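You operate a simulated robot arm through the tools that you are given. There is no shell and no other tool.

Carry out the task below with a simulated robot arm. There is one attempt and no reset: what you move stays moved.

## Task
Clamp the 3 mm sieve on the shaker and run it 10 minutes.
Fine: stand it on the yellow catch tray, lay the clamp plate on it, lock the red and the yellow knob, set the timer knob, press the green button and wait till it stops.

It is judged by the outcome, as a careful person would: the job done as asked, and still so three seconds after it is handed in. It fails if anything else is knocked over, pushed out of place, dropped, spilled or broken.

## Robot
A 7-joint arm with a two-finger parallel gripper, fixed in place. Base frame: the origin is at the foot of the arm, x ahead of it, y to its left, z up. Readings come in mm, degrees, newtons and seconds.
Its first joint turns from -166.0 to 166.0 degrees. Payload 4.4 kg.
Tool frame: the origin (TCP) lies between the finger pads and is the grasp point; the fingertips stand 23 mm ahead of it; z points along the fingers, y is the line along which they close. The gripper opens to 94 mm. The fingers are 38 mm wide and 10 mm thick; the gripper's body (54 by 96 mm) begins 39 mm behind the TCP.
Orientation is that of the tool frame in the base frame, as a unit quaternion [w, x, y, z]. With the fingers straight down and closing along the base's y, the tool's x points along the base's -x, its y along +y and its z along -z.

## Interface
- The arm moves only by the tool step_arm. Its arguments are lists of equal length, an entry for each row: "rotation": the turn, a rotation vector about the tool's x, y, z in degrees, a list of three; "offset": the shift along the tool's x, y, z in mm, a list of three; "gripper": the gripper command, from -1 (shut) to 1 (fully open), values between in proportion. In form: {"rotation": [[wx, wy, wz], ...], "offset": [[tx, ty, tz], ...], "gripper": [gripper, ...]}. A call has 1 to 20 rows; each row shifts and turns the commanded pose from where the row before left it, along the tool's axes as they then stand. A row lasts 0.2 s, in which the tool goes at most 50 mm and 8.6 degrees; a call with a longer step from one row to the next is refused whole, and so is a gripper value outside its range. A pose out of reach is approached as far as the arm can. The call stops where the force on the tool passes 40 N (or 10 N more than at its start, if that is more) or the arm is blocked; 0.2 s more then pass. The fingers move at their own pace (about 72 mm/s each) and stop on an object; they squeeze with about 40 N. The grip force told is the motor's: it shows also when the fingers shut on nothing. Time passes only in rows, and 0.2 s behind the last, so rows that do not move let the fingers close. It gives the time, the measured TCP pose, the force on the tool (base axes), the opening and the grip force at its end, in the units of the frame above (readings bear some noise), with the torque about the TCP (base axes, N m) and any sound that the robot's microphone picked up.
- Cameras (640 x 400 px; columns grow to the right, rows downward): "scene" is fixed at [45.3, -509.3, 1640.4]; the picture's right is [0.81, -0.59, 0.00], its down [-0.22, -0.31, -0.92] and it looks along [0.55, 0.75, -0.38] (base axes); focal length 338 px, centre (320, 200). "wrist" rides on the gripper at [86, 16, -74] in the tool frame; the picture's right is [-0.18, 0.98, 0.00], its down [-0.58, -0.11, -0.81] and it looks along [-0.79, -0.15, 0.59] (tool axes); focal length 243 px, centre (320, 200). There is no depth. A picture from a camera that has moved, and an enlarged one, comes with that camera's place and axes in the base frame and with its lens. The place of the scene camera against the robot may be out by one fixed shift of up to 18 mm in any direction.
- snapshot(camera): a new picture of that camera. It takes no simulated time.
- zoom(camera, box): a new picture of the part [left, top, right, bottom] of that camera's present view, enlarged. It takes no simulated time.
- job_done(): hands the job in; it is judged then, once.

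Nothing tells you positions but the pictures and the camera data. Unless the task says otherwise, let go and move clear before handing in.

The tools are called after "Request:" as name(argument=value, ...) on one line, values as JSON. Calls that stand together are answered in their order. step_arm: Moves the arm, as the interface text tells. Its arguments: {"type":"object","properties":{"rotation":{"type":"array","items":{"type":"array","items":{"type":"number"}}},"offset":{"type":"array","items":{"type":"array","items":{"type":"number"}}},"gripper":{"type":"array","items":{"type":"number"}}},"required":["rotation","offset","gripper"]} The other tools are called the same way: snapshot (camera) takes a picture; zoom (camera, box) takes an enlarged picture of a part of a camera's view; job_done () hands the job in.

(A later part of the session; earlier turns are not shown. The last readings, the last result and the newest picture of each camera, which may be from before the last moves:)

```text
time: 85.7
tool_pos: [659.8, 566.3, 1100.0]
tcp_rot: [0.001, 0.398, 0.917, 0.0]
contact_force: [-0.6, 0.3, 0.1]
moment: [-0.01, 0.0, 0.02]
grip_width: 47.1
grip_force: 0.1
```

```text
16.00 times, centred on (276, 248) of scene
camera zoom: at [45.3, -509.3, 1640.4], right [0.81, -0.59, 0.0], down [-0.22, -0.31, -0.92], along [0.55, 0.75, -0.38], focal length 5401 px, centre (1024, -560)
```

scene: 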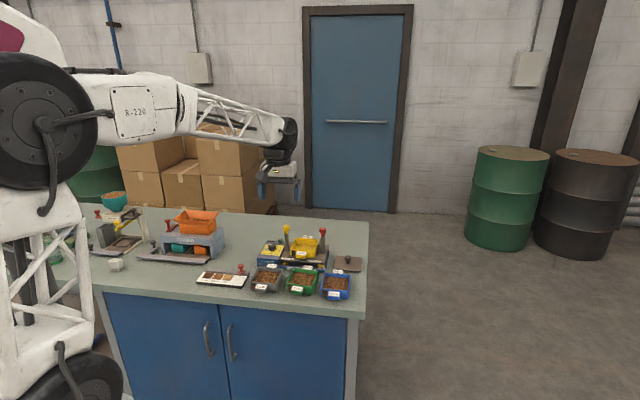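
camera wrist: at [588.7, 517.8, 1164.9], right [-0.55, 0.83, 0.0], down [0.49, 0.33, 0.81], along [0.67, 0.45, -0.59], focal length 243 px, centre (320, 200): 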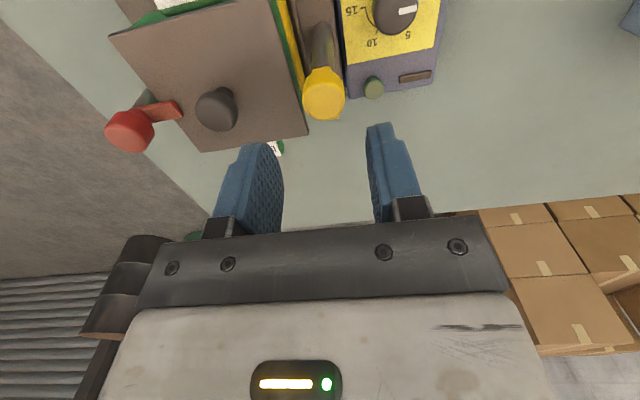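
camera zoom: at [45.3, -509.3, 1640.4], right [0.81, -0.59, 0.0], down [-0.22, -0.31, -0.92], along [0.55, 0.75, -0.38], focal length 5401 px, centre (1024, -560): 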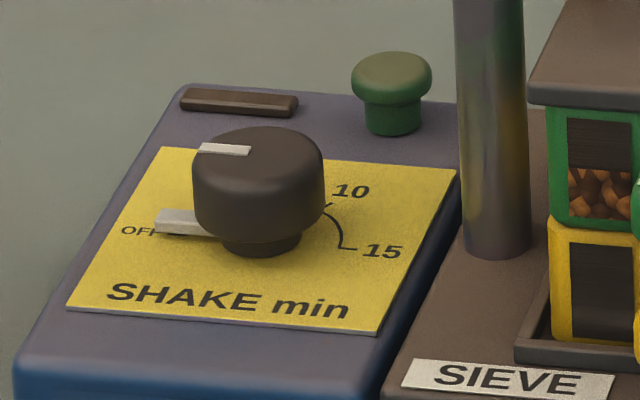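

Both lugs now lie across the plate. Next is the timer: its pointer sits at OFF, with 10 and 15 further clockwise. I'll turn the tool back and look at the dial from close above.

Request:
step_arm(rotation=[[0, 0, -8.3], [0, 0, -8.3], [0, 0, -8.3], [0, 0, -8.3], [0, 0, -8.3], [0, 0, -8.3], [0, 0, -8.3], [0, 0, -8.3], [0, 0, -8.3], [0, 0, -8.3], [0, 0, -8], [0, 0, 0], [0, 0, 0], [0, 0, 0], [0, 0, 0], [0, 0, 0], [0, 0, 0]], offset=[[0, 0, 0], [0, 0, 0], [0, 0, 0], [0, 0, 0], [0, 0, 0], [0, 0, 0], [0, 0, 0], [0, 0, 0], [0, 0, 0], [0, 0, 0], [0, 0, 0], [28.8, 31.4, 0], [28.8, 31.4, 0], [0, 0, 30], [0, 0, 30], [0, 0, 30], [0, 0, 0]], gripper=[0, 0, 0, 0, 0, 0, 0, 0, 0, 0, 0, 0, 0.5, 0.5, 0.5, 0.5, 0.5])

Request:
snapshot(camera="wrist")

Request:
zoom(camera="wrist", box=[230, 70, 430, 195])

```text
time: 89.3
tool_pos: [574.1, 576.5, 1007.7]
tcp_rot: [0.0, -0.375, 0.927, 0.0]
contact_force: [-0.6, -0.4, 0.6]
moment: [-0.02, 0.02, -0.01]
grip_width: 70.4
grip_force: 0.1
```

```text
taken
camera wrist: at [501.3, 528.2, 1081.7], right [-0.55, 0.83, 0.0], down [0.49, 0.33, 0.81], along [0.67, 0.44, -0.59], focal length 243 px, centre (320, 200)
```

wrist: 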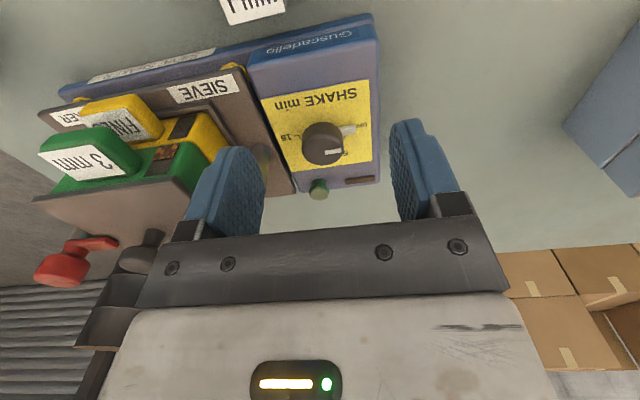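

```text
3.20 times, centred on (330, 132) of wrist
camera zoom: at [501.3, 528.2, 1081.7], right [-0.55, 0.83, 0.0], down [0.49, 0.33, 0.81], along [0.67, 0.44, -0.59], focal length 776 px, centre (288, 416)
```

zoom: 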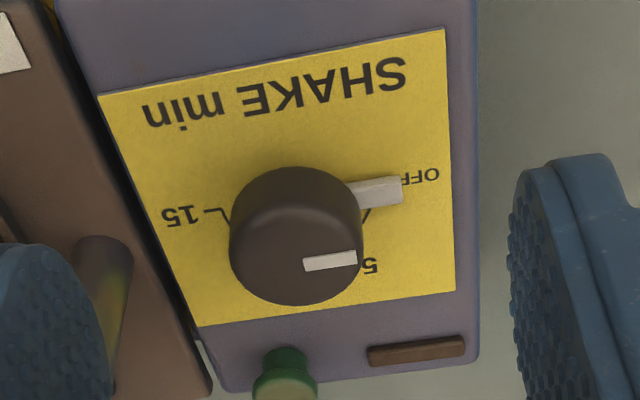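

I measured the dial in the panel plane: OFF at 136°, 5 at 75°, 10 at 15°, 15 at −44°, centred near (611, 605). Setting 10 therefore needs 120° clockwise. Turning that far in one go would bring the gripper body into the yellow post, so I'll do two 60° turns, with yaw going from 0° to −60° each time.

Request:
step_arm(rotation=[[0, 0, 7.35], [0, 0, 7.35], [0, 0, 7.35], [0, 0, 7.35], [0, 0, 7.35], [0, 0, 7.35], [0, 0, 0], [0, 0, 0], [0, 0, 0], [0, 0, 0]], offset=[[0, 0, 0], [0, 0, 0], [0, 0, 0], [0, 0, 0], [0, 0, 0], [0, 0, 0], [-18.7, 14.5, 0], [-18.7, 14.5, 0], [0, 0, 20], [0, 0, 0]], gripper=[0.2, 0, 0, 0, 0, 0, 0, 0, 0, 0])

Request:
snapshot(camera="wrist")

Request:
zoom(camera="wrist", box=[220, 60, 420, 185])

Request:
zoom(camera="scene", box=[250, 220, 314, 260])

```text
time: 91.5
tool_pos: [615.8, 602.4, 989.0]
tcp_rot: [0.001, 0.001, 1.0, 0.0]
contact_force: [0.3, 0.6, 0.1]
moment: [-0.04, -0.01, -0.01]
grip_width: 47.2
grip_force: 0.1
```

```text
taken
camera wrist: at [529.5, 618.9, 1062.6], right [0.19, 0.98, 0.0], down [0.58, -0.11, 0.81], along [0.79, -0.15, -0.59], focal length 243 px, centre (320, 200)
```

wrist: 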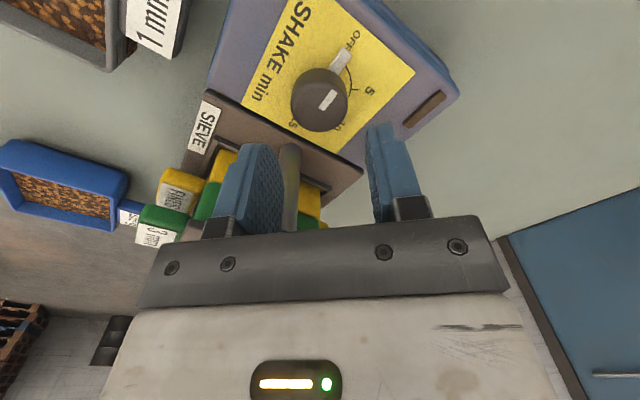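

```text
3.20 times, centred on (320, 122) of wrist
camera zoom: at [529.5, 618.9, 1062.6], right [0.19, 0.98, 0.0], down [0.58, -0.11, 0.81], along [0.79, -0.15, -0.59], focal length 776 px, centre (320, 448)
```

zoom: 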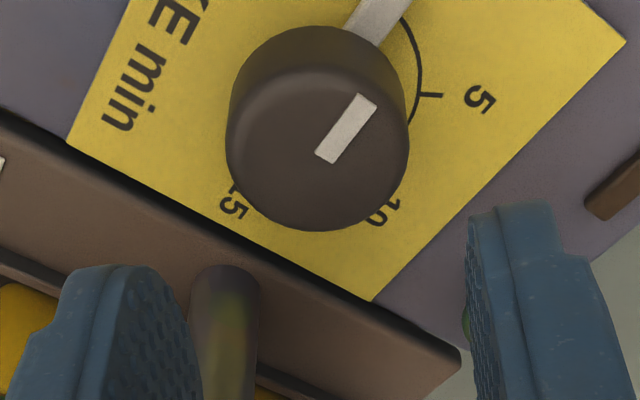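

```text
10.00 times, centred on (282, 240) of scene
camera zoom: at [45.3, -509.3, 1640.4], right [0.81, -0.59, 0.0], down [-0.22, -0.31, -0.92], along [0.55, 0.75, -0.38], focal length 3376 px, centre (700, -200)
```

zoom: 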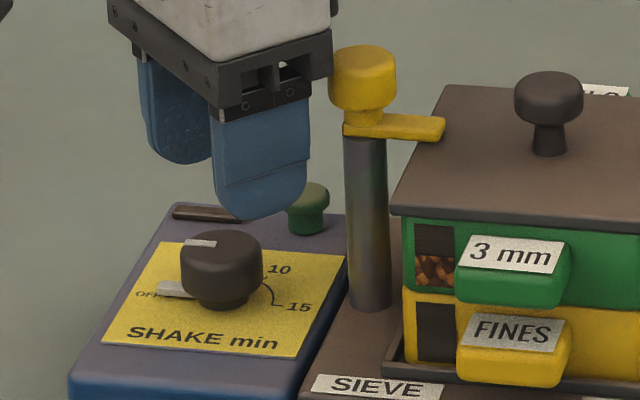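

The dial knob lies 3.4 mm towards −x and 0.8 mm towards +y of the tool centre. I'll correct that and lower around it, keeping the tips above the pointer bar.

Request:
step_arm(rotation=[[0, 0, 0], [0, 0, 0], [0, 0, 0], [0, 0, 0], [0, 0, 0]], offset=[[3.4, 0.8, 0], [0, 0, 16], [0, 0, 16], [0, 0, 10], [0, 0, 0]], gripper=[0, 0, 0, 0, 0])

Request:
zoom(camera="wrist", box=[220, 70, 420, 195])

Request:
zoom(camera="scene", box=[250, 225, 314, 265])

```text
time: 92.7
tool_pos: [608.9, 604.6, 947.2]
tcp_rot: [0.001, 0.0, 1.0, 0.0]
contact_force: [-0.4, -0.3, 0.2]
moment: [0.01, 0.0, 0.02]
grip_width: 47.4
grip_force: 0.1
```

```text
3.20 times, centred on (320, 132) of wrist
camera zoom: at [522.7, 621.0, 1021.0], right [0.18, 0.98, 0.0], down [0.58, -0.11, 0.81], along [0.79, -0.15, -0.59], focal length 776 px, centre (320, 416)
```

zoom: 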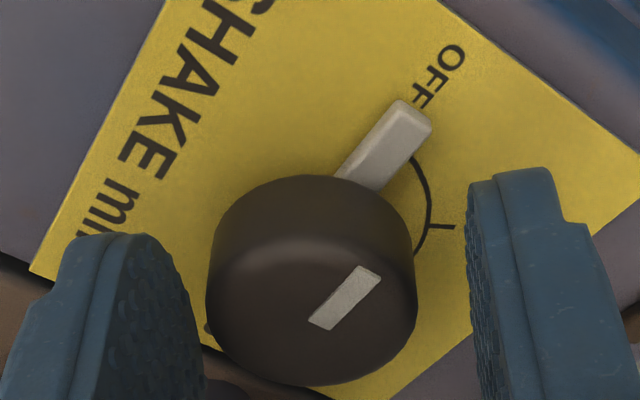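

```text
10.00 times, centred on (282, 245) of scene
camera zoom: at [45.3, -509.3, 1640.4], right [0.81, -0.59, 0.0], down [-0.22, -0.31, -0.92], along [0.55, 0.75, -0.38], focal length 3376 px, centre (700, -250)
```

zoom: 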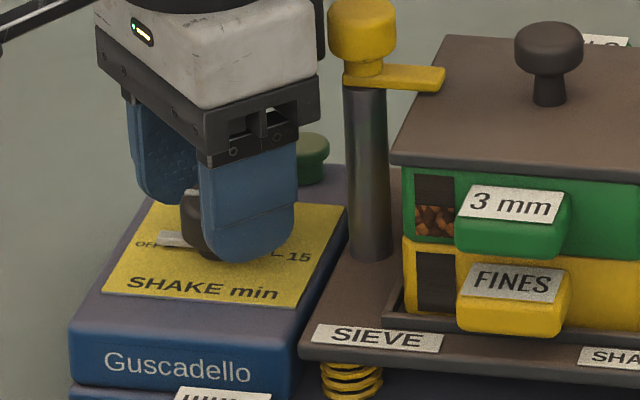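

Now that the arm has settled, the knob centre is about 3.8 mm ahead and 1 mm to the right. I'll correct that, let it settle and check.

Request:
step_arm(rotation=[[0, 0, 0], [0, 0, 0], [0, 0, 0]], offset=[[-3.8, -1, 0], [0, 0, 0], [0, 0, 0]], gripper=[0, 0, 0])

Request:
zoom(camera="wrist", box=[220, 70, 420, 195])

```text
time: 93.5
tool_pos: [614.7, 602.4, 946.8]
tcp_rot: [0.001, 0.0, 1.0, 0.0]
contact_force: [-0.9, 0.7, 0.6]
moment: [0.01, -0.04, 0.02]
grip_width: 46.9
grip_force: 0.0
```

```text
3.20 times, centred on (320, 132) of wrist
camera zoom: at [528.4, 619.3, 1020.7], right [0.18, 0.98, 0.0], down [0.58, -0.11, 0.81], along [0.79, -0.15, -0.59], focal length 776 px, centre (320, 416)
```

zoom: 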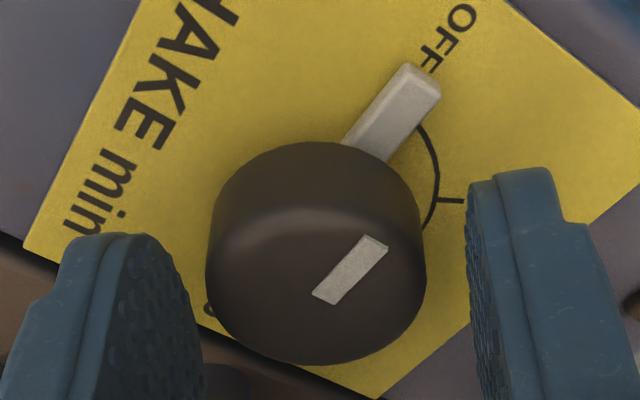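

Request:
step_arm(rotation=[[0, 0, 0], [0, 0, 0], [0, 0, 0]], offset=[[1.5, 0.4, 0], [0, 0, 0], [0, 0, 0]], gripper=[0, 0, 0])

Request:
zoom(camera="wrist", box=[220, 70, 420, 195])

```text
time: 94.3
tool_pos: [614.1, 604.8, 946.9]
tcp_rot: [0.002, 0.001, 1.0, 0.0]
contact_force: [-0.6, -0.6, -0.6]
moment: [-0.01, -0.05, 0.02]
grip_width: 47.3
grip_force: 0.1
```

```text
3.20 times, centred on (320, 132) of wrist
camera zoom: at [526.6, 619.8, 1021.0], right [0.18, 0.98, 0.0], down [0.58, -0.11, 0.81], along [0.79, -0.15, -0.59], focal length 776 px, centre (320, 416)
```

zoom: 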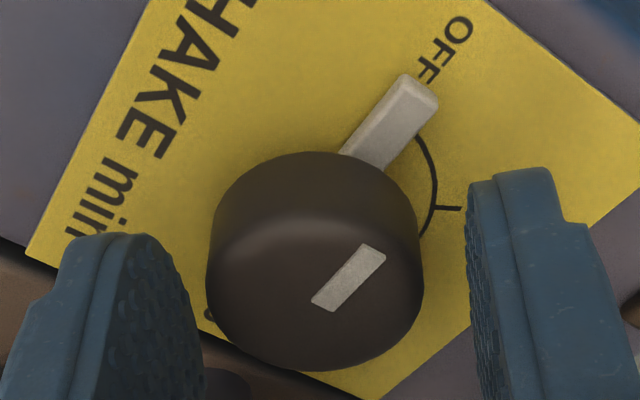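

The knob is now centred to within half a millimetre. I'll lower 6 mm and close on it.

Request:
step_arm(rotation=[[0, 0, 0], [0, 0, 0], [0, 0, 0], [0, 0, 0], [0, 0, 0]], offset=[[0, 0, 6], [0, 0, 0], [0, 0, 0], [0, 0, 0], [0, 0, 0]], gripper=[0, 0, -0.15, -1, -1])

Request:
zoom(camera="wrist", box=[220, 70, 420, 195])

Request:
zoom(camera="scene", box=[256, 230, 304, 260])

```text
time: 95.5
tool_pos: [612.2, 603.9, 940.4]
tcp_rot: [0.001, 0.001, 1.0, 0.001]
contact_force: [-3.1, -18.2, 4.0]
moment: [-0.35, 0.19, 0.02]
grip_width: 33.4
grip_force: 45.5
```

```text
3.20 times, centred on (320, 132) of wrist
camera zoom: at [526.6, 619.4, 1014.7], right [0.19, 0.98, 0.0], down [0.58, -0.11, 0.81], along [0.79, -0.15, -0.59], focal length 776 px, centre (320, 416)
```

zoom: 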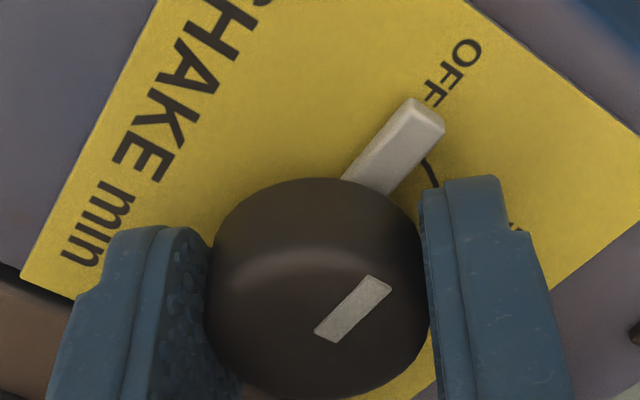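

```text
13.33 times, centred on (280, 245) of scene
camera zoom: at [45.3, -509.3, 1640.4], right [0.81, -0.59, 0.0], down [-0.22, -0.31, -0.92], along [0.55, 0.75, -0.38], focal length 4501 px, centre (853, -400)
```

zoom: 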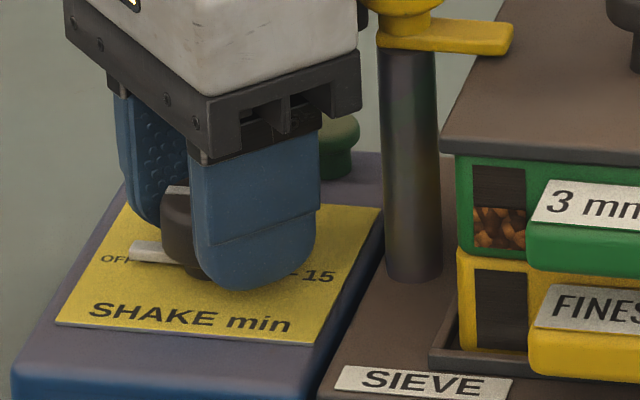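

Gripped at 33.4 mm. There is an 18 N sideways force, so I'll shift 0.6 mm that way and start the clockwise turn.

Request:
step_arm(rotation=[[0, 0, 0], [0, 0, 4], [0, 0, 5], [0, 0, 0]], offset=[[0, -0.6, 0], [0, 0, 0], [0, 0, 0], [0, 0, 0]], gripper=[-1, -1, -1, -1])

Request:
zoom(camera="wrist", box=[220, 70, 420, 195])

```text
time: 96.3
tool_pos: [610.4, 603.2, 941.3]
tcp_rot: [0.001, 0.068, 0.998, -0.003]
contact_force: [-10.9, 2.3, 3.4]
moment: [-2.19, -0.84, 0.86]
grip_width: 33.7
grip_force: 45.1
stopped in row 4: the force on the tool passed its limit at 52 N (the readings are from after the stop); the commanded pose is now the measured one
```

```text
3.20 times, centred on (320, 132) of wrist
camera zoom: at [526.7, 631.3, 1014.8], right [0.31, 0.95, 0.0], down [0.56, -0.18, 0.81], along [0.76, -0.26, -0.59], focal length 776 px, centre (320, 416)
```

zoom: 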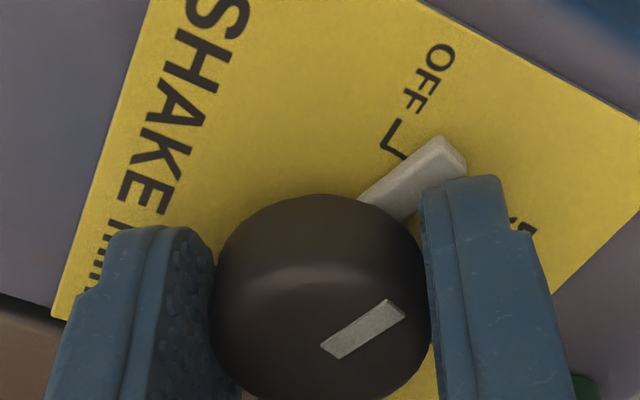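

The call stopped on a 52 N force with a large moment, which suggests something other than the knob is touching. I'll look closely before doing anything more.

Request:
zoom(camera="scene", box=[245, 200, 325, 250])

Request:
snapshot(camera="wrist")

Request:
snapshot(camera="scene")

```text
8.00 times, centred on (285, 225) of scene
camera zoom: at [45.3, -509.3, 1640.4], right [0.81, -0.59, 0.0], down [-0.22, -0.31, -0.92], along [0.55, 0.75, -0.38], focal length 2700 px, centre (600, 0)
```

zoom: 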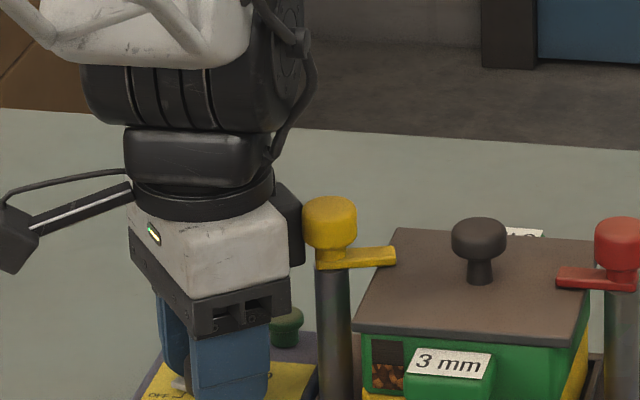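

```text
taken
camera wrist: at [526.7, 631.3, 1014.8], right [0.31, 0.95, 0.0], down [0.56, -0.18, 0.81], along [0.76, -0.26, -0.59], focal length 243 px, centre (320, 200)
```

wrist: 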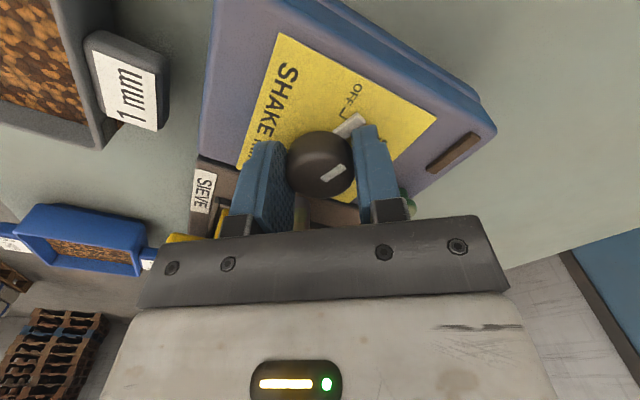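

```text
taken
```

scene: 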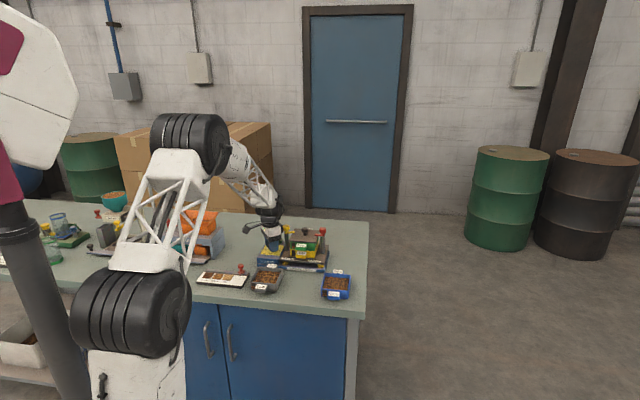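

A black block on the far side of the gripper housing is touching the yellow cap, and that caused the stop. I'll open, rotate back away from the post, rise, and re-approach from an orientation that keeps the block, body and camera clear.

Request:
step_arm(rotation=[[0, 0, 0], [0, 0, 0], [0, 0, 0], [0, 0, -4], [0, 0, -4], [0, 0, 0], [0, 0, 0], [0, 0, 0], [0, 0, 0], [0, 0, 0]], offset=[[0, 0, 0], [0, 0, 0], [0, 0, 0], [0, 0, 0], [0, 0, 0], [0, 0, -10], [0, 0, -20], [0, 0, -30], [0, 0, -40], [0, 0, 0]], gripper=[-0.1, 0, 0, 0, 0, 0, 0, 0, 0, 0])

Request:
zoom(camera="scene", box=[250, 200, 346, 260])

Request:
zoom(camera="wrist", box=[200, 0, 440, 150])

```text
time: 98.5
tool_pos: [613.3, 604.3, 1040.9]
tcp_rot: [-0.001, -0.002, 1.0, -0.002]
contact_force: [-0.3, -0.6, 0.5]
moment: [-0.03, 0.0, 0.0]
grip_width: 47.1
grip_force: 0.1
```

```text
6.67 times, centred on (298, 230) of scene
camera zoom: at [45.3, -509.3, 1640.4], right [0.81, -0.59, 0.0], down [-0.22, -0.31, -0.92], along [0.55, 0.75, -0.38], focal length 2250 px, centre (467, 0)
```

zoom: 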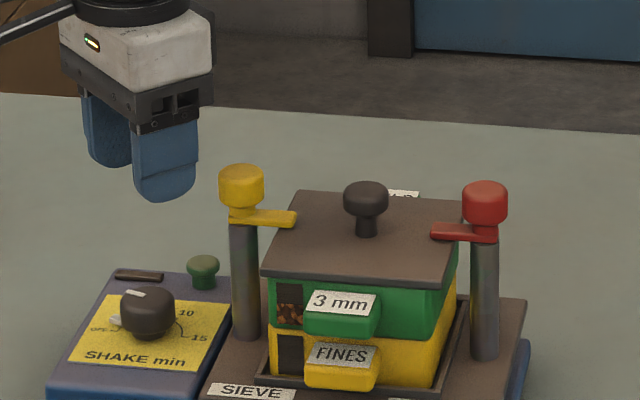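

```text
2.67 times, centred on (320, 75) of wrist
camera zoom: at [527.2, 620.3, 1115.0], right [0.18, 0.98, 0.0], down [0.58, -0.1, 0.81], along [0.79, -0.15, -0.59], focal length 647 px, centre (320, 533)
```

zoom: 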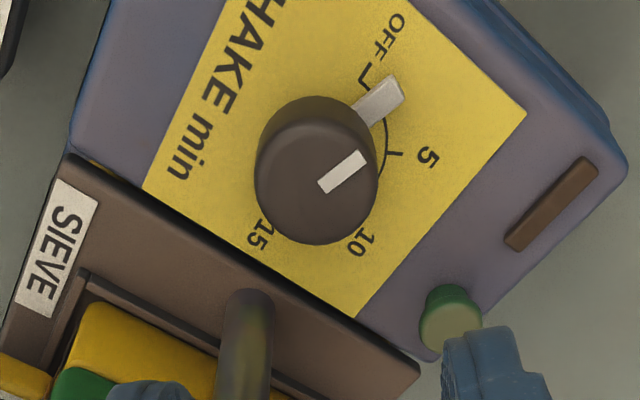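

The stack and clamps are undisturbed, and the pointer now stands about 18° past OFF (measured 116°), so about 100° remains to reach 10. I'll use short ratcheting turns between yaw 130° and 102°, where all gripper parts clear the posts. First I rotate at height.

Request:
step_arm(rotation=[[0, 0, -8.1], [0, 0, -8.1], [0, 0, -8.1], [0, 0, -8.1], [0, 0, -8.1], [0, 0, -8.1], [0, 0, -8.1], [0, 0, -8.1], [0, 0, -8.1], [0, 0, -8.1], [0, 0, -8.1], [0, 0, -8.1], [0, 0, -8.1], [0, 0, -8.1], [0, 0, -8.1], [0, 0, -8.1], [0, 0, 0], [0, 0, 0]], offset=[[0, 0, 0], [0, 0, 0], [0, 0, 0], [0, 0, 0], [0, 0, 0], [0, 0, 0], [0, 0, 0], [0, 0, 0], [0, 0, 0], [0, 0, 0], [0, 0, 0], [0, 0, 0], [0, 0, 0], [0, 0, 0], [0, 0, 0], [0, 0, 0], [0, 0, 0], [0, 0, 0]], gripper=[0, 0, 0, 0, 0, 0, 0, 0, 0, 0, 0, 0, 0, 0, 0, 0, 0, 0])

Request:
snapshot(camera="wrist")

Request:
zoom(camera="wrist", box=[200, 0, 440, 150])

Request:
zoom(camera="scene", box=[250, 200, 346, 260])

```text
time: 102.3
tool_pos: [609.6, 604.2, 1040.9]
tcp_rot: [0.002, 0.906, -0.424, -0.001]
contact_force: [0.3, -0.2, -0.2]
moment: [-0.02, 0.0, -0.02]
grip_width: 47.0
grip_force: 0.1
```

```text
taken
camera wrist: at [654.2, 528.0, 1115.1], right [-0.87, -0.49, 0.0], down [-0.29, 0.52, 0.8], along [-0.39, 0.7, -0.59], focal length 243 px, centre (320, 200)
```

wrist: 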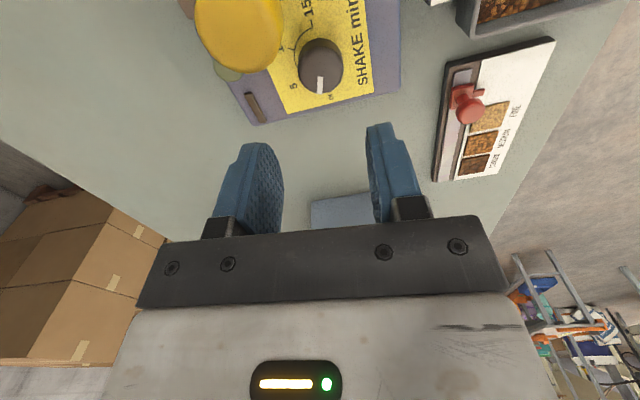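

```text
2.67 times, centred on (320, 75) of wrist
camera zoom: at [654.2, 528.0, 1115.1], right [-0.87, -0.49, 0.0], down [-0.29, 0.52, 0.8], along [-0.39, 0.7, -0.59], focal length 647 px, centre (320, 533)
```

zoom: 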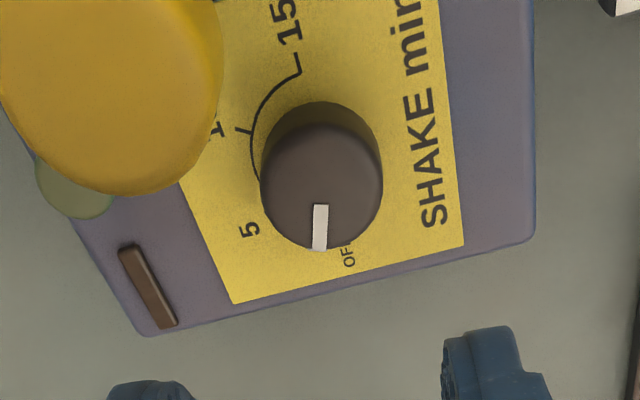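

```text
6.67 times, centred on (298, 230) of scene
camera zoom: at [45.3, -509.3, 1640.4], right [0.81, -0.59, 0.0], down [-0.22, -0.31, -0.92], along [0.55, 0.75, -0.38], focal length 2250 px, centre (467, 0)
```

zoom: 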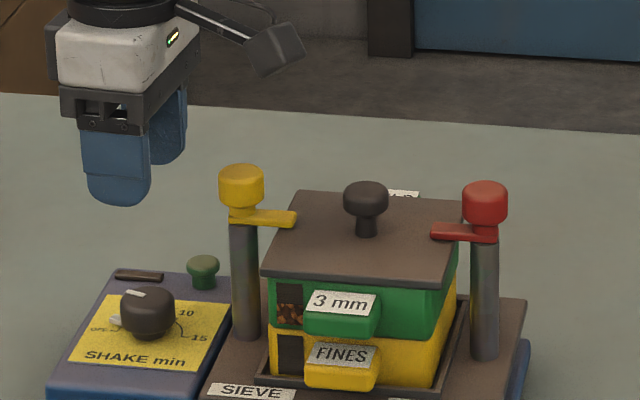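

Clearances look fine on this side. I'll set yaw to 126°, centre on the knob and descend.

Request:
step_arm(rotation=[[0, 0, 4], [0, 0, 0], [0, 0, 0], [0, 0, 0], [0, 0, 0], [0, 0, 0], [0, 0, 0]], offset=[[-1.7, 0.3, 0], [0, 0, 30], [0, 0, 30], [0, 0, 20], [0, 0, 12], [0, 0, 0], [0, 0, 0]], gripper=[0, 0, 0, 0, 0, 0, 0])

Request:
snapshot(camera="wrist")

Request:
zoom(camera="wrist", box=[220, 70, 420, 195])

Request:
zoom(camera="scene", box=[250, 215, 330, 265])

```text
time: 103.9
tool_pos: [609.9, 603.9, 948.5]
tcp_rot: [0.001, 0.89, -0.456, 0.0]
contact_force: [0.5, 0.1, 0.6]
moment: [-0.03, 0.01, 0.01]
grip_width: 46.9
grip_force: 0.0
```

```text
taken
camera wrist: at [648.2, 524.4, 1023.3], right [-0.9, -0.43, 0.0], down [-0.25, 0.54, 0.8], along [-0.34, 0.73, -0.59], focal length 243 px, centre (320, 200)
```

wrist: 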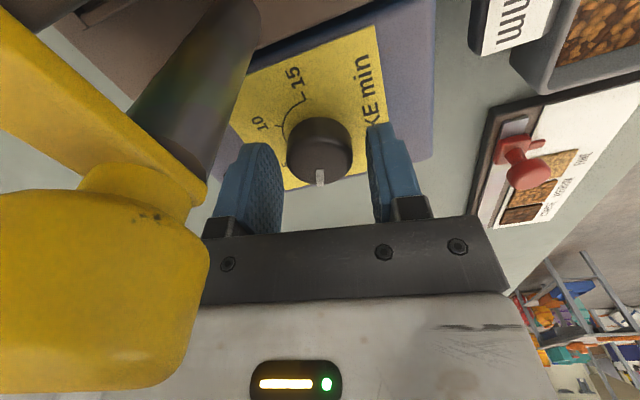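

```text
3.20 times, centred on (320, 132) of wrist
camera zoom: at [648.2, 524.4, 1023.3], right [-0.9, -0.43, 0.0], down [-0.25, 0.54, 0.8], along [-0.34, 0.73, -0.59], focal length 776 px, centre (320, 416)
```

zoom: 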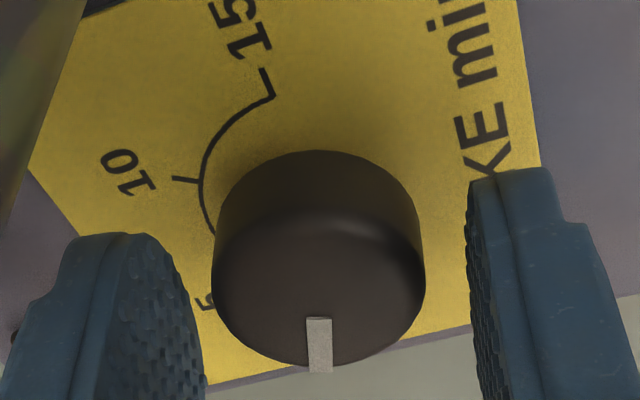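

```text
8.00 times, centred on (290, 240) of scene
camera zoom: at [45.3, -509.3, 1640.4], right [0.81, -0.59, 0.0], down [-0.22, -0.31, -0.92], along [0.55, 0.75, -0.38], focal length 2700 px, centre (560, -120)
```

zoom: 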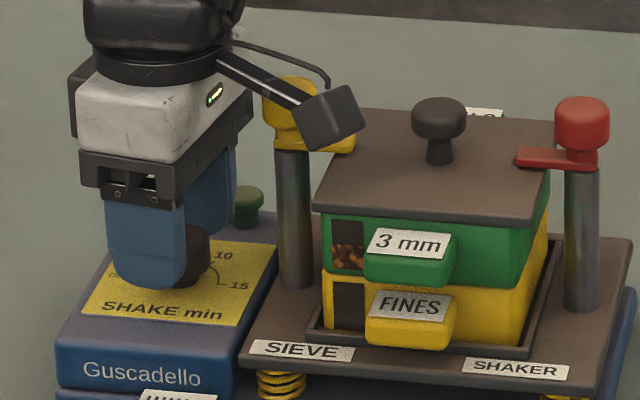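

Centred, no contact, and the camera clears both post and plate. I'll lower 7 mm and grip the knob.

Request:
step_arm(rotation=[[0, 0, 0], [0, 0, 0], [0, 0, 0], [0, 0, 0], [0, 0, 0]], offset=[[-0.5, 0, 7], [0, 0, 0], [0, 0, 0], [0, 0, 0], [0, 0, 0]], gripper=[0, 0, -0.15, -1, -1])

```text
time: 105.1
tool_pos: [608.4, 604.6, 940.5]
tcp_rot: [0.002, 0.89, -0.456, 0.0]
contact_force: [-10.9, -8.9, 3.8]
moment: [-0.31, 0.27, -0.02]
grip_width: 33.2
grip_force: 44.8
```

Request:
step_arm(rotation=[[0, 0, 0], [0, 0, 4], [0, 0, 4], [0, 0, 0]], offset=[[0, 0.45, 0], [0, 0, 0], [0, 0, 0], [0, 0, 0]], gripper=[-1, -1, -1, -1])

Request:
zoom(camera="wrist", box=[220, 70, 420, 195])

```text
time: 106.2
tool_pos: [608.8, 605.8, 941.6]
tcp_rot: [0.0, 0.857, -0.516, 0.001]
contact_force: [12.2, 7.2, -8.6]
moment: [0.25, -0.3, 0.07]
grip_width: 33.2
grip_force: 45.3
stopped in row 4: the force on the tool passed its limit at 41 N (the readings are from after the stop); the commanded pose is now the measured one
```

```text
3.20 times, centred on (320, 132) of wrist
camera zoom: at [636.1, 521.0, 1015.9], right [-0.96, -0.29, 0.0], down [-0.18, 0.57, 0.8], along [-0.24, 0.77, -0.59], focal length 776 px, centre (320, 416)
```

zoom: 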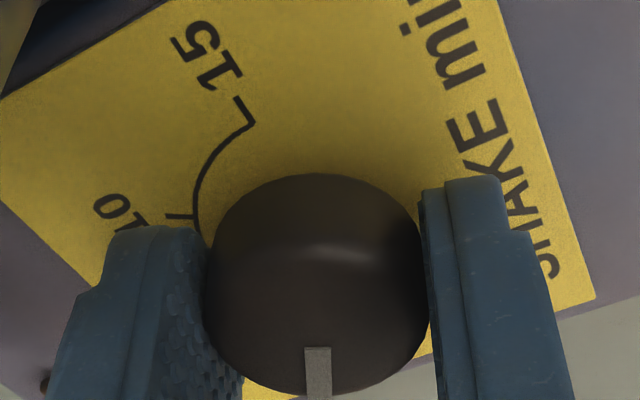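

The knob turns with the tool. I'll trim and continue with smaller increments.

Request:
step_arm(rotation=[[0, 0, 0], [0, 0, 3], [0, 0, 3], [0, 0, 0]], offset=[[0, -0.4, 0.2], [0, 0, 0], [0, 0, 0], [0, 0, 0]], gripper=[-1, -1, -1, -1])

```text
time: 107.2
tool_pos: [609.3, 605.6, 940.7]
tcp_rot: [0.001, 0.828, -0.561, 0.001]
contact_force: [15.6, -8.1, -9.8]
moment: [-0.12, -0.33, 0.07]
grip_width: 33.2
grip_force: 44.0
```

Request:
step_arm(rotation=[[0, 0, 0], [0, 0, 3], [0, 0, 3], [0, 0, 0]], offset=[[0.3, -0.35, 0.2], [0, 0, 0], [0, 0, 0], [0, 0, 0]], gripper=[-1, -1, -1, -1])

Request:
zoom(camera="scene", box=[250, 215, 330, 265])

```text
time: 108.2
tool_pos: [609.1, 604.6, 942.3]
tcp_rot: [-0.001, 0.797, -0.604, 0.001]
contact_force: [22.9, -2.2, -5.7]
moment: [-0.72, -0.62, 0.06]
grip_width: 33.3
grip_force: 44.9
```

```text
8.00 times, centred on (290, 240) of scene
camera zoom: at [45.3, -509.3, 1640.4], right [0.81, -0.59, 0.0], down [-0.22, -0.31, -0.92], along [0.55, 0.75, -0.38], focal length 2700 px, centre (560, -120)
```

zoom: 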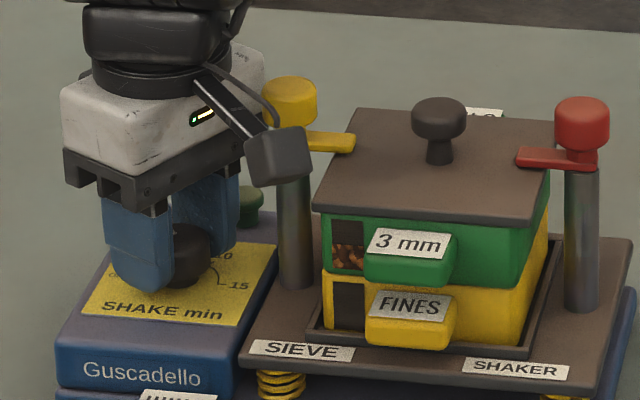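

Turned 20° on this grip. I'll open, rotate back and take a second bite.

Request:
step_arm(rotation=[[0, 0, 0], [0, 0, 0], [0, 0, 0], [0, 0, -7], [0, 0, -7], [0, 0, -7], [0, 0, 0], [0, 0, 0]], offset=[[0, -0.3, 0], [0, 0, 0], [0, 0, 0], [0, 0, 0], [0, 0, 0], [0, 0, 0], [0, 0, 0], [0, 0, 0]], gripper=[-0.1, 0, 0, 0, 0, 0, 0, 0])

Request:
zoom(camera="wrist", box=[220, 70, 420, 195])

```text
time: 110.0
tool_pos: [608.6, 604.0, 940.6]
tcp_rot: [0.0, 0.894, -0.448, 0.0]
contact_force: [0.2, -0.8, -0.1]
moment: [0.04, 0.0, 0.04]
grip_width: 47.1
grip_force: 0.1
```

```text
3.20 times, centred on (320, 132) of wrist
camera zoom: at [648.7, 526.3, 1015.4], right [-0.9, -0.44, 0.0], down [-0.26, 0.53, 0.8], along [-0.36, 0.72, -0.59], focal length 776 px, centre (320, 416)
```

zoom: 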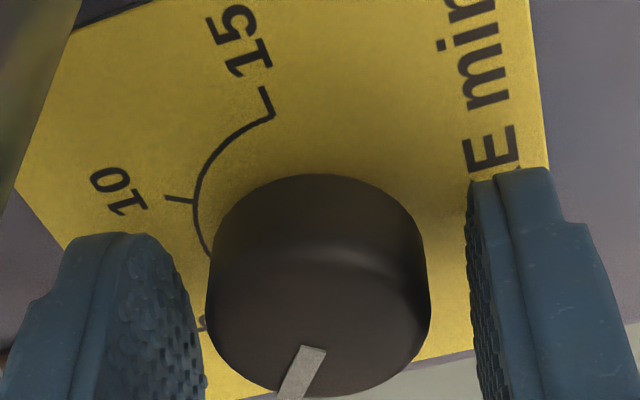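

The pointer line has advanced towards 5. Gripping again for the second bite.

Request:
step_arm(rotation=[[0, 0, 0], [0, 0, 0], [0, 0, 0]], offset=[[0, 0, 0], [0, 0, 0], [0, 0, 0]], gripper=[-0.15, -1, -1])

```text
time: 110.8
tool_pos: [608.5, 604.9, 940.9]
tcp_rot: [0.001, 0.894, -0.448, 0.001]
contact_force: [-4.5, -3.0, 0.8]
moment: [-0.11, 0.1, 0.0]
grip_width: 33.3
grip_force: 45.5
```

Request:
step_arm(rotation=[[0, 0, 0], [0, 0, 3.5], [0, 0, 3.5], [0, 0, 0]], offset=[[0, 0.1, 0], [0, 0, 0], [0, 0, 0], [0, 0, 0]], gripper=[-1, -1, -1, -1])

```text
time: 111.8
tool_pos: [607.5, 606.1, 941.0]
tcp_rot: [0.001, 0.865, -0.502, 0.001]
contact_force: [-1.0, 8.8, -10.4]
moment: [0.19, -0.01, 0.04]
grip_width: 33.2
grip_force: 44.6
```

Request:
step_arm(rotation=[[0, 0, 0], [0, 0, 3.5], [0, 0, 3.5], [0, 0, 0]], offset=[[-0.2, -0.1, 0.2], [0, 0, 0], [0, 0, 0], [0, 0, 0]], gripper=[-1, -1, -1, -1])

```text
time: 112.8
tool_pos: [608.8, 605.4, 939.8]
tcp_rot: [0.0, 0.832, -0.554, 0.001]
contact_force: [-6.3, -8.1, -3.8]
moment: [-0.62, -0.05, -0.01]
grip_width: 33.5
grip_force: 45.0
```

Request:
step_arm(rotation=[[0, 0, 0], [0, 0, 3.5], [0, 0, 3.5], [0, 0, 0]], offset=[[0.1, 0.2, 0], [0, 0, 0], [0, 0, 0], [0, 0, 0]], gripper=[-1, -1, -1, -1])

```text
time: 113.8
tool_pos: [610.2, 606.3, 941.1]
tcp_rot: [-0.001, 0.798, -0.603, 0.0]
contact_force: [16.9, 24.1, -22.9]
moment: [0.79, -0.22, 0.07]
grip_width: 33.5
grip_force: 45.1
```

Request:
step_arm(rotation=[[0, 0, 0], [0, 0, 0], [0, 0, 0], [0, 0, -7], [0, 0, -7], [0, 0, -7], [0, 0, 0], [0, 0, 0]], offset=[[-0.2, -0.2, 0.2], [0, 0, 0], [0, 0, 0], [0, 0, 0], [0, 0, 0], [0, 0, 0], [0, 0, 0], [0, 0, 0]], gripper=[-0.1, 0, 0, 0, 0, 0, 0, 0])

Request:
zoom(camera="wrist", box=[220, 70, 420, 195])

Request:
zoom(camera="scene", box=[256, 230, 304, 260])

```text
time: 115.6
tool_pos: [609.7, 604.8, 940.8]
tcp_rot: [0.0, 0.894, -0.448, 0.001]
contact_force: [0.1, 0.4, 0.1]
moment: [0.03, 0.0, 0.05]
grip_width: 47.1
grip_force: 0.0
```

```text
3.20 times, centred on (320, 132) of wrist
camera zoom: at [649.8, 525.7, 1015.4], right [-0.9, -0.44, 0.0], down [-0.26, 0.53, 0.8], along [-0.36, 0.72, -0.59], focal length 776 px, centre (320, 416)
```

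zoom: 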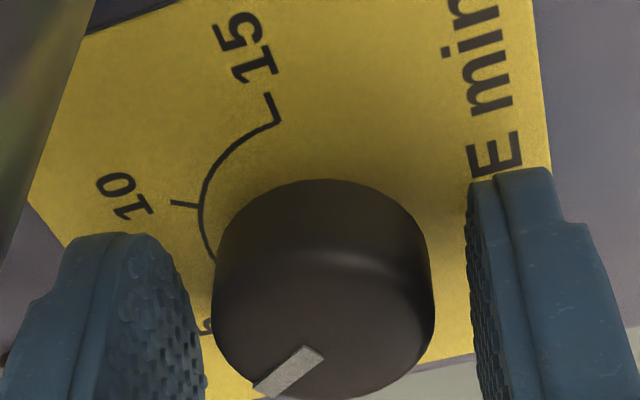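

```text
13.33 times, centred on (280, 245) of scene
camera zoom: at [45.3, -509.3, 1640.4], right [0.81, -0.59, 0.0], down [-0.22, -0.31, -0.92], along [0.55, 0.75, -0.38], focal length 4501 px, centre (853, -400)
```

zoom: 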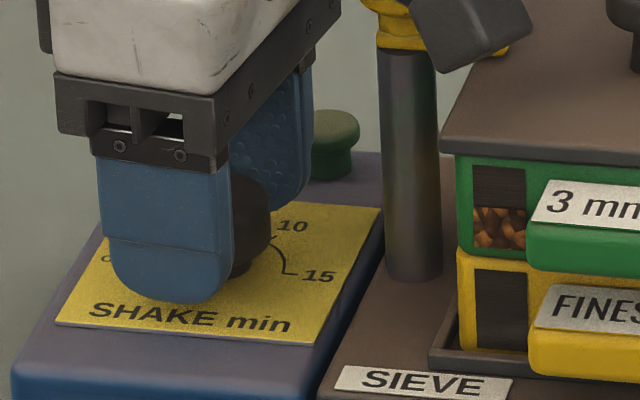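

The pointer is now at about the 5 mark. Third bite: re-centre, grip and turn.

Request:
step_arm(rotation=[[0, 0, 0], [0, 0, 0], [0, 0, 0], [0, 0, 0]], offset=[[0, 0.5, 0], [0, 0, 0], [0, 0, 0], [0, 0, 0]], gripper=[0, -0.15, -1, -1])

```text
time: 116.6
tool_pos: [608.9, 604.4, 941.7]
tcp_rot: [0.0, 0.894, -0.448, 0.001]
contact_force: [1.8, 0.1, 0.8]
moment: [0.02, 0.02, 0.02]
grip_width: 33.4
grip_force: 44.9
```

Request:
step_arm(rotation=[[0, 0, 3.5], [0, 0, 3.5], [0, 0, 0]], offset=[[0, 0, 0], [0, 0, 0], [0, 0, 0]], gripper=[-1, -1, -1])

```text
time: 117.4
tool_pos: [609.6, 604.3, 941.0]
tcp_rot: [0.0, 0.865, -0.502, 0.001]
contact_force: [12.5, 13.2, -1.7]
moment: [0.16, -0.38, -0.02]
grip_width: 33.5
grip_force: 45.2
```

Request:
step_arm(rotation=[[0, 0, 0], [0, 0, 3.5], [0, 0, 3.5], [0, 0, 0]], offset=[[-0.1, -0.4, 0], [0, 0, 0], [0, 0, 0], [0, 0, 0]], gripper=[-1, -1, -1, -1])

```text
time: 118.4
tool_pos: [609.6, 604.5, 941.3]
tcp_rot: [0.001, 0.832, -0.554, 0.001]
contact_force: [0.6, -8.2, 8.6]
moment: [-0.49, -0.2, -0.02]
grip_width: 33.5
grip_force: 44.8
```

Request:
step_arm(rotation=[[0, 0, 0], [0, 0, 3.5], [0, 0, 3.5], [0, 0, 0]], offset=[[0.15, 0.1, -0.2], [0, 0, 0], [0, 0, 0], [0, 0, 0]], gripper=[-1, -1, -1, -1])

```text
time: 119.4
tool_pos: [610.1, 605.2, 941.0]
tcp_rot: [0.002, 0.797, -0.605, 0.001]
contact_force: [-3.6, -13.7, -10.5]
moment: [0.0, 0.13, 0.05]
grip_width: 33.4
grip_force: 45.0
```

Third bite done, another 21°. I'll open and rotate back, then check the pointer.

Request:
step_arm(rotation=[[0, 0, 0], [0, 0, 0], [0, 0, 0], [0, 0, -7], [0, 0, -7], [0, 0, -7], [0, 0, 0], [0, 0, 0]], offset=[[0.2, 0.1, 0], [0, 0, 0], [0, 0, 0], [0, 0, 0], [0, 0, 0], [0, 0, 0], [0, 0, 0], [0, 0, 0]], gripper=[-0.1, 0, 0, 0, 0, 0, 0, 0])

Request:
zoom(camera="wrist", box=[220, 70, 420, 195])

Request:
zoom(camera="scene", box=[256, 230, 304, 260])

```text
time: 121.2
tool_pos: [609.5, 604.8, 941.3]
tcp_rot: [0.0, 0.894, -0.448, 0.001]
contact_force: [-0.9, 0.2, -0.2]
moment: [-0.03, 0.01, -0.02]
grip_width: 47.1
grip_force: 0.0
```

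```text
3.20 times, centred on (320, 132) of wrist
camera zoom: at [649.1, 526.0, 1016.3], right [-0.9, -0.44, 0.0], down [-0.26, 0.53, 0.8], along [-0.36, 0.72, -0.59], focal length 776 px, centre (320, 416)
```

zoom: 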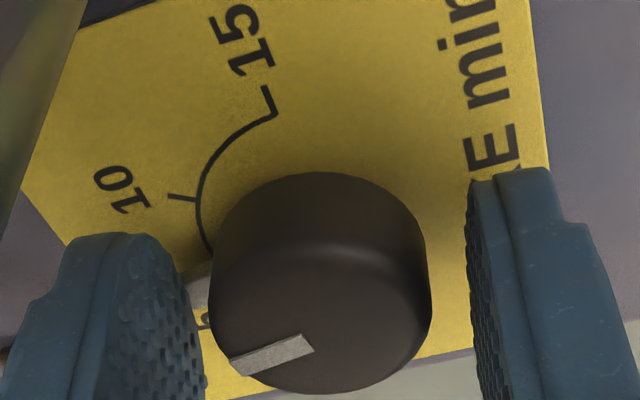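

```text
13.33 times, centred on (280, 245) of scene
camera zoom: at [45.3, -509.3, 1640.4], right [0.81, -0.59, 0.0], down [-0.22, -0.31, -0.92], along [0.55, 0.75, -0.38], focal length 4501 px, centre (853, -400)
```

zoom: 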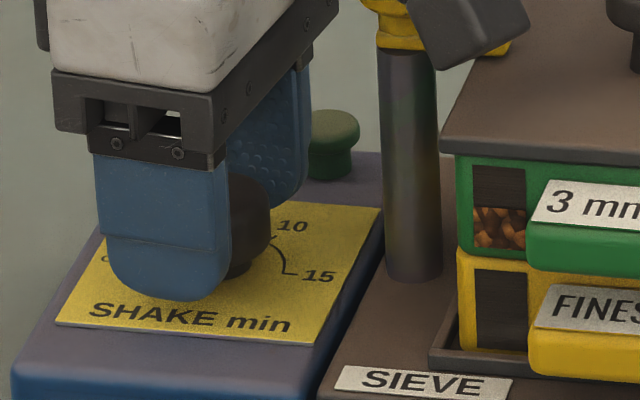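

The pointer is at about 54°, between 5 and 10. I need about 38° more, so two more bites. I'll raise 2 mm so the tips pass over the pointer bar, then grip.

Request:
step_arm(rotation=[[0, 0, 0], [0, 0, 0], [0, 0, 0], [0, 0, 0]], offset=[[0, 0.2, -2], [0, 0, 0], [0, 0, 0], [0, 0, 0]], gripper=[0, -0.15, -1, -1])

```text
time: 122.2
tool_pos: [609.0, 604.9, 943.5]
tcp_rot: [-0.001, 0.893, -0.449, 0.001]
contact_force: [3.2, 2.1, -0.6]
moment: [0.05, -0.1, 0.01]
grip_width: 33.7
grip_force: 45.3
```

Request:
step_arm(rotation=[[0, 0, 3.5], [0, 0, 3.5], [0, 0, 0]], offset=[[0, -0.1, 0], [0, 0, 0], [0, 0, 0]], gripper=[-1, -1, -1])

```text
time: 123.0
tool_pos: [610.1, 604.8, 942.7]
tcp_rot: [0.001, 0.865, -0.502, 0.0]
contact_force: [-12.9, -1.9, 10.3]
moment: [-0.14, 0.32, -0.02]
grip_width: 33.6
grip_force: 45.1
```

Request:
step_arm(rotation=[[0, 0, 0], [0, 0, 3.5], [0, 0, 3.5], [0, 0, 0]], offset=[[-0.1, 0.3, -0.2], [0, 0, 0], [0, 0, 0], [0, 0, 0]], gripper=[-1, -1, -1, -1])

```text
time: 123.9
tool_pos: [609.9, 605.0, 944.0]
tcp_rot: [0.002, 0.833, -0.553, 0.0]
contact_force: [-7.7, -6.2, 5.8]
moment: [-0.4, 0.18, -0.05]
grip_width: 33.6
grip_force: 45.4
stopped in row 4: the force on the tool passed its limit at 41 N (the readings are from after the stop); the commanded pose is now the measured one
```

Request:
step_arm(rotation=[[0, 0, 0], [0, 0, 3], [0, 0, 3], [0, 0, 0]], offset=[[0, 0.25, 0], [0, 0, 0], [0, 0, 0], [0, 0, 0]], gripper=[-1, -1, -1, -1])

```text
time: 124.9
tool_pos: [608.8, 605.5, 943.7]
tcp_rot: [0.002, 0.803, -0.596, 0.001]
contact_force: [-9.1, -16.1, 2.3]
moment: [-0.07, 0.24, -0.07]
grip_width: 33.5
grip_force: 44.9
```

Fourth bite done. I'll open and rotate back, then measure the pointer against the 10 mark before the final bite.

Request:
step_arm(rotation=[[0, 0, 0], [0, 0, 0], [0, 0, 0], [0, 0, -7], [0, 0, -7], [0, 0, -7], [0, 0, 0], [0, 0, 0]], offset=[[0.3, 0.2, 0], [0, 0, 0], [0, 0, 0], [0, 0, 0], [0, 0, 0], [0, 0, 0], [0, 0, 0], [0, 0, 0]], gripper=[-0.1, 0, 0, 0, 0, 0, 0, 0])

Request:
zoom(camera="wrist", box=[220, 70, 420, 195])

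Request:
zoom(camera="scene", box=[264, 234, 296, 254])

```text
time: 126.7
tool_pos: [608.7, 604.9, 941.4]
tcp_rot: [0.001, 0.898, -0.439, 0.0]
contact_force: [-0.7, -0.1, 0.2]
moment: [0.01, 0.01, 0.0]
grip_width: 47.4
grip_force: 0.0
```

```text
3.20 times, centred on (320, 132) of wrist
camera zoom: at [650.8, 526.7, 1017.8], right [-0.89, -0.46, 0.0], down [-0.27, 0.53, 0.8], along [-0.37, 0.71, -0.59], focal length 776 px, centre (320, 416)
```

zoom: 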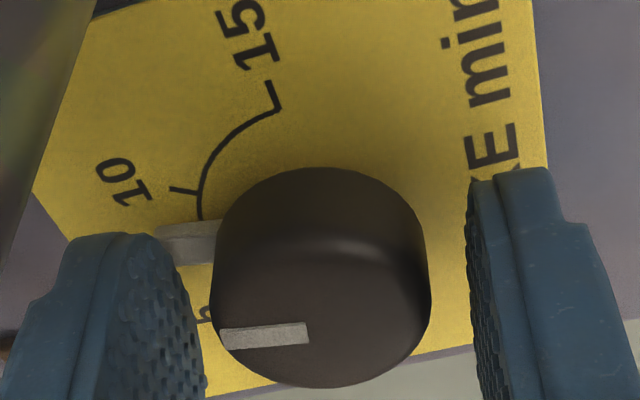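

```text
16.00 times, centred on (280, 244) of scene
camera zoom: at [45.3, -509.3, 1640.4], right [0.81, -0.59, 0.0], down [-0.22, -0.31, -0.92], along [0.55, 0.75, -0.38], focal length 5401 px, centre (960, -504)
```

zoom: 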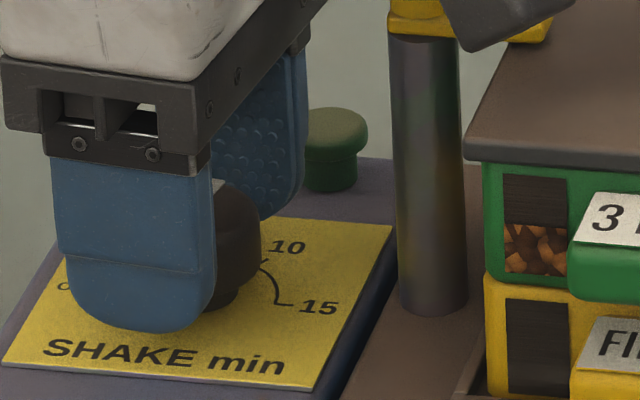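

Request:
zoom(camera="wrist", box=[235, 110, 315, 160])

```text
8.00 times, centred on (275, 135) of wrist
camera zoom: at [650.8, 526.7, 1017.8], right [-0.89, -0.46, 0.0], down [-0.27, 0.53, 0.8], along [-0.37, 0.71, -0.59], focal length 1941 px, centre (680, 720)
```

zoom: 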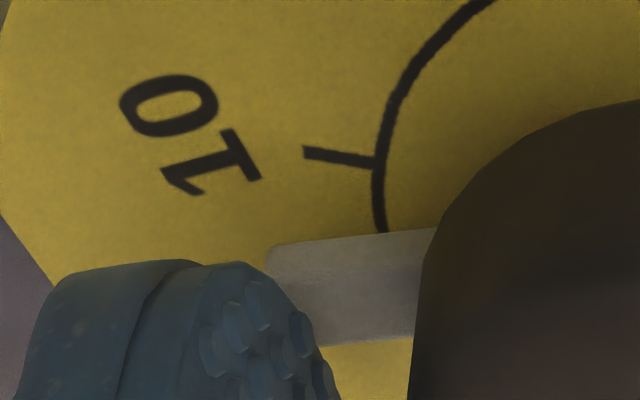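

The pointer is at about 36.5° and the 10 mark is at 16°, so about 20.5° remain. Final bite: raise slightly, centre and grip.

Request:
step_arm(rotation=[[0, 0, 0], [0, 0, 0], [0, 0, 0], [0, 0, 0]], offset=[[0, 0.4, -2], [0, 0, 0], [0, 0, 0], [0, 0, 0]], gripper=[0, -0.15, -1, -1])

```text
time: 127.7
tool_pos: [608.8, 605.5, 944.8]
tcp_rot: [0.001, 0.899, -0.439, 0.0]
contact_force: [0.9, 0.4, 1.2]
moment: [0.01, 0.07, 0.0]
grip_width: 33.6
grip_force: 45.0
```

Request:
step_arm(rotation=[[0, 0, 3.5], [0, 0, 3.5], [0, 0, 0]], offset=[[0, 0, 0], [0, 0, 0], [0, 0, 0]], gripper=[-1, -1, -1])

```text
time: 128.5
tool_pos: [609.6, 605.2, 944.8]
tcp_rot: [0.001, 0.869, -0.494, 0.0]
contact_force: [22.1, 6.5, -11.0]
moment: [0.07, -0.66, 0.01]
grip_width: 33.5
grip_force: 44.5
```

Request:
step_arm(rotation=[[0, 0, 0], [0, 0, 3.5], [0, 0, 3.5], [0, 0, 0]], offset=[[0.1, -0.5, 0.2], [0, 0, 0], [0, 0, 0], [0, 0, 0]], gripper=[-1, -1, -1, -1])

```text
time: 129.5
tool_pos: [609.4, 603.9, 944.8]
tcp_rot: [0.001, 0.838, -0.546, 0.001]
contact_force: [-23.3, -6.4, 13.2]
moment: [-0.64, 0.49, -0.03]
grip_width: 33.4
grip_force: 45.1
```

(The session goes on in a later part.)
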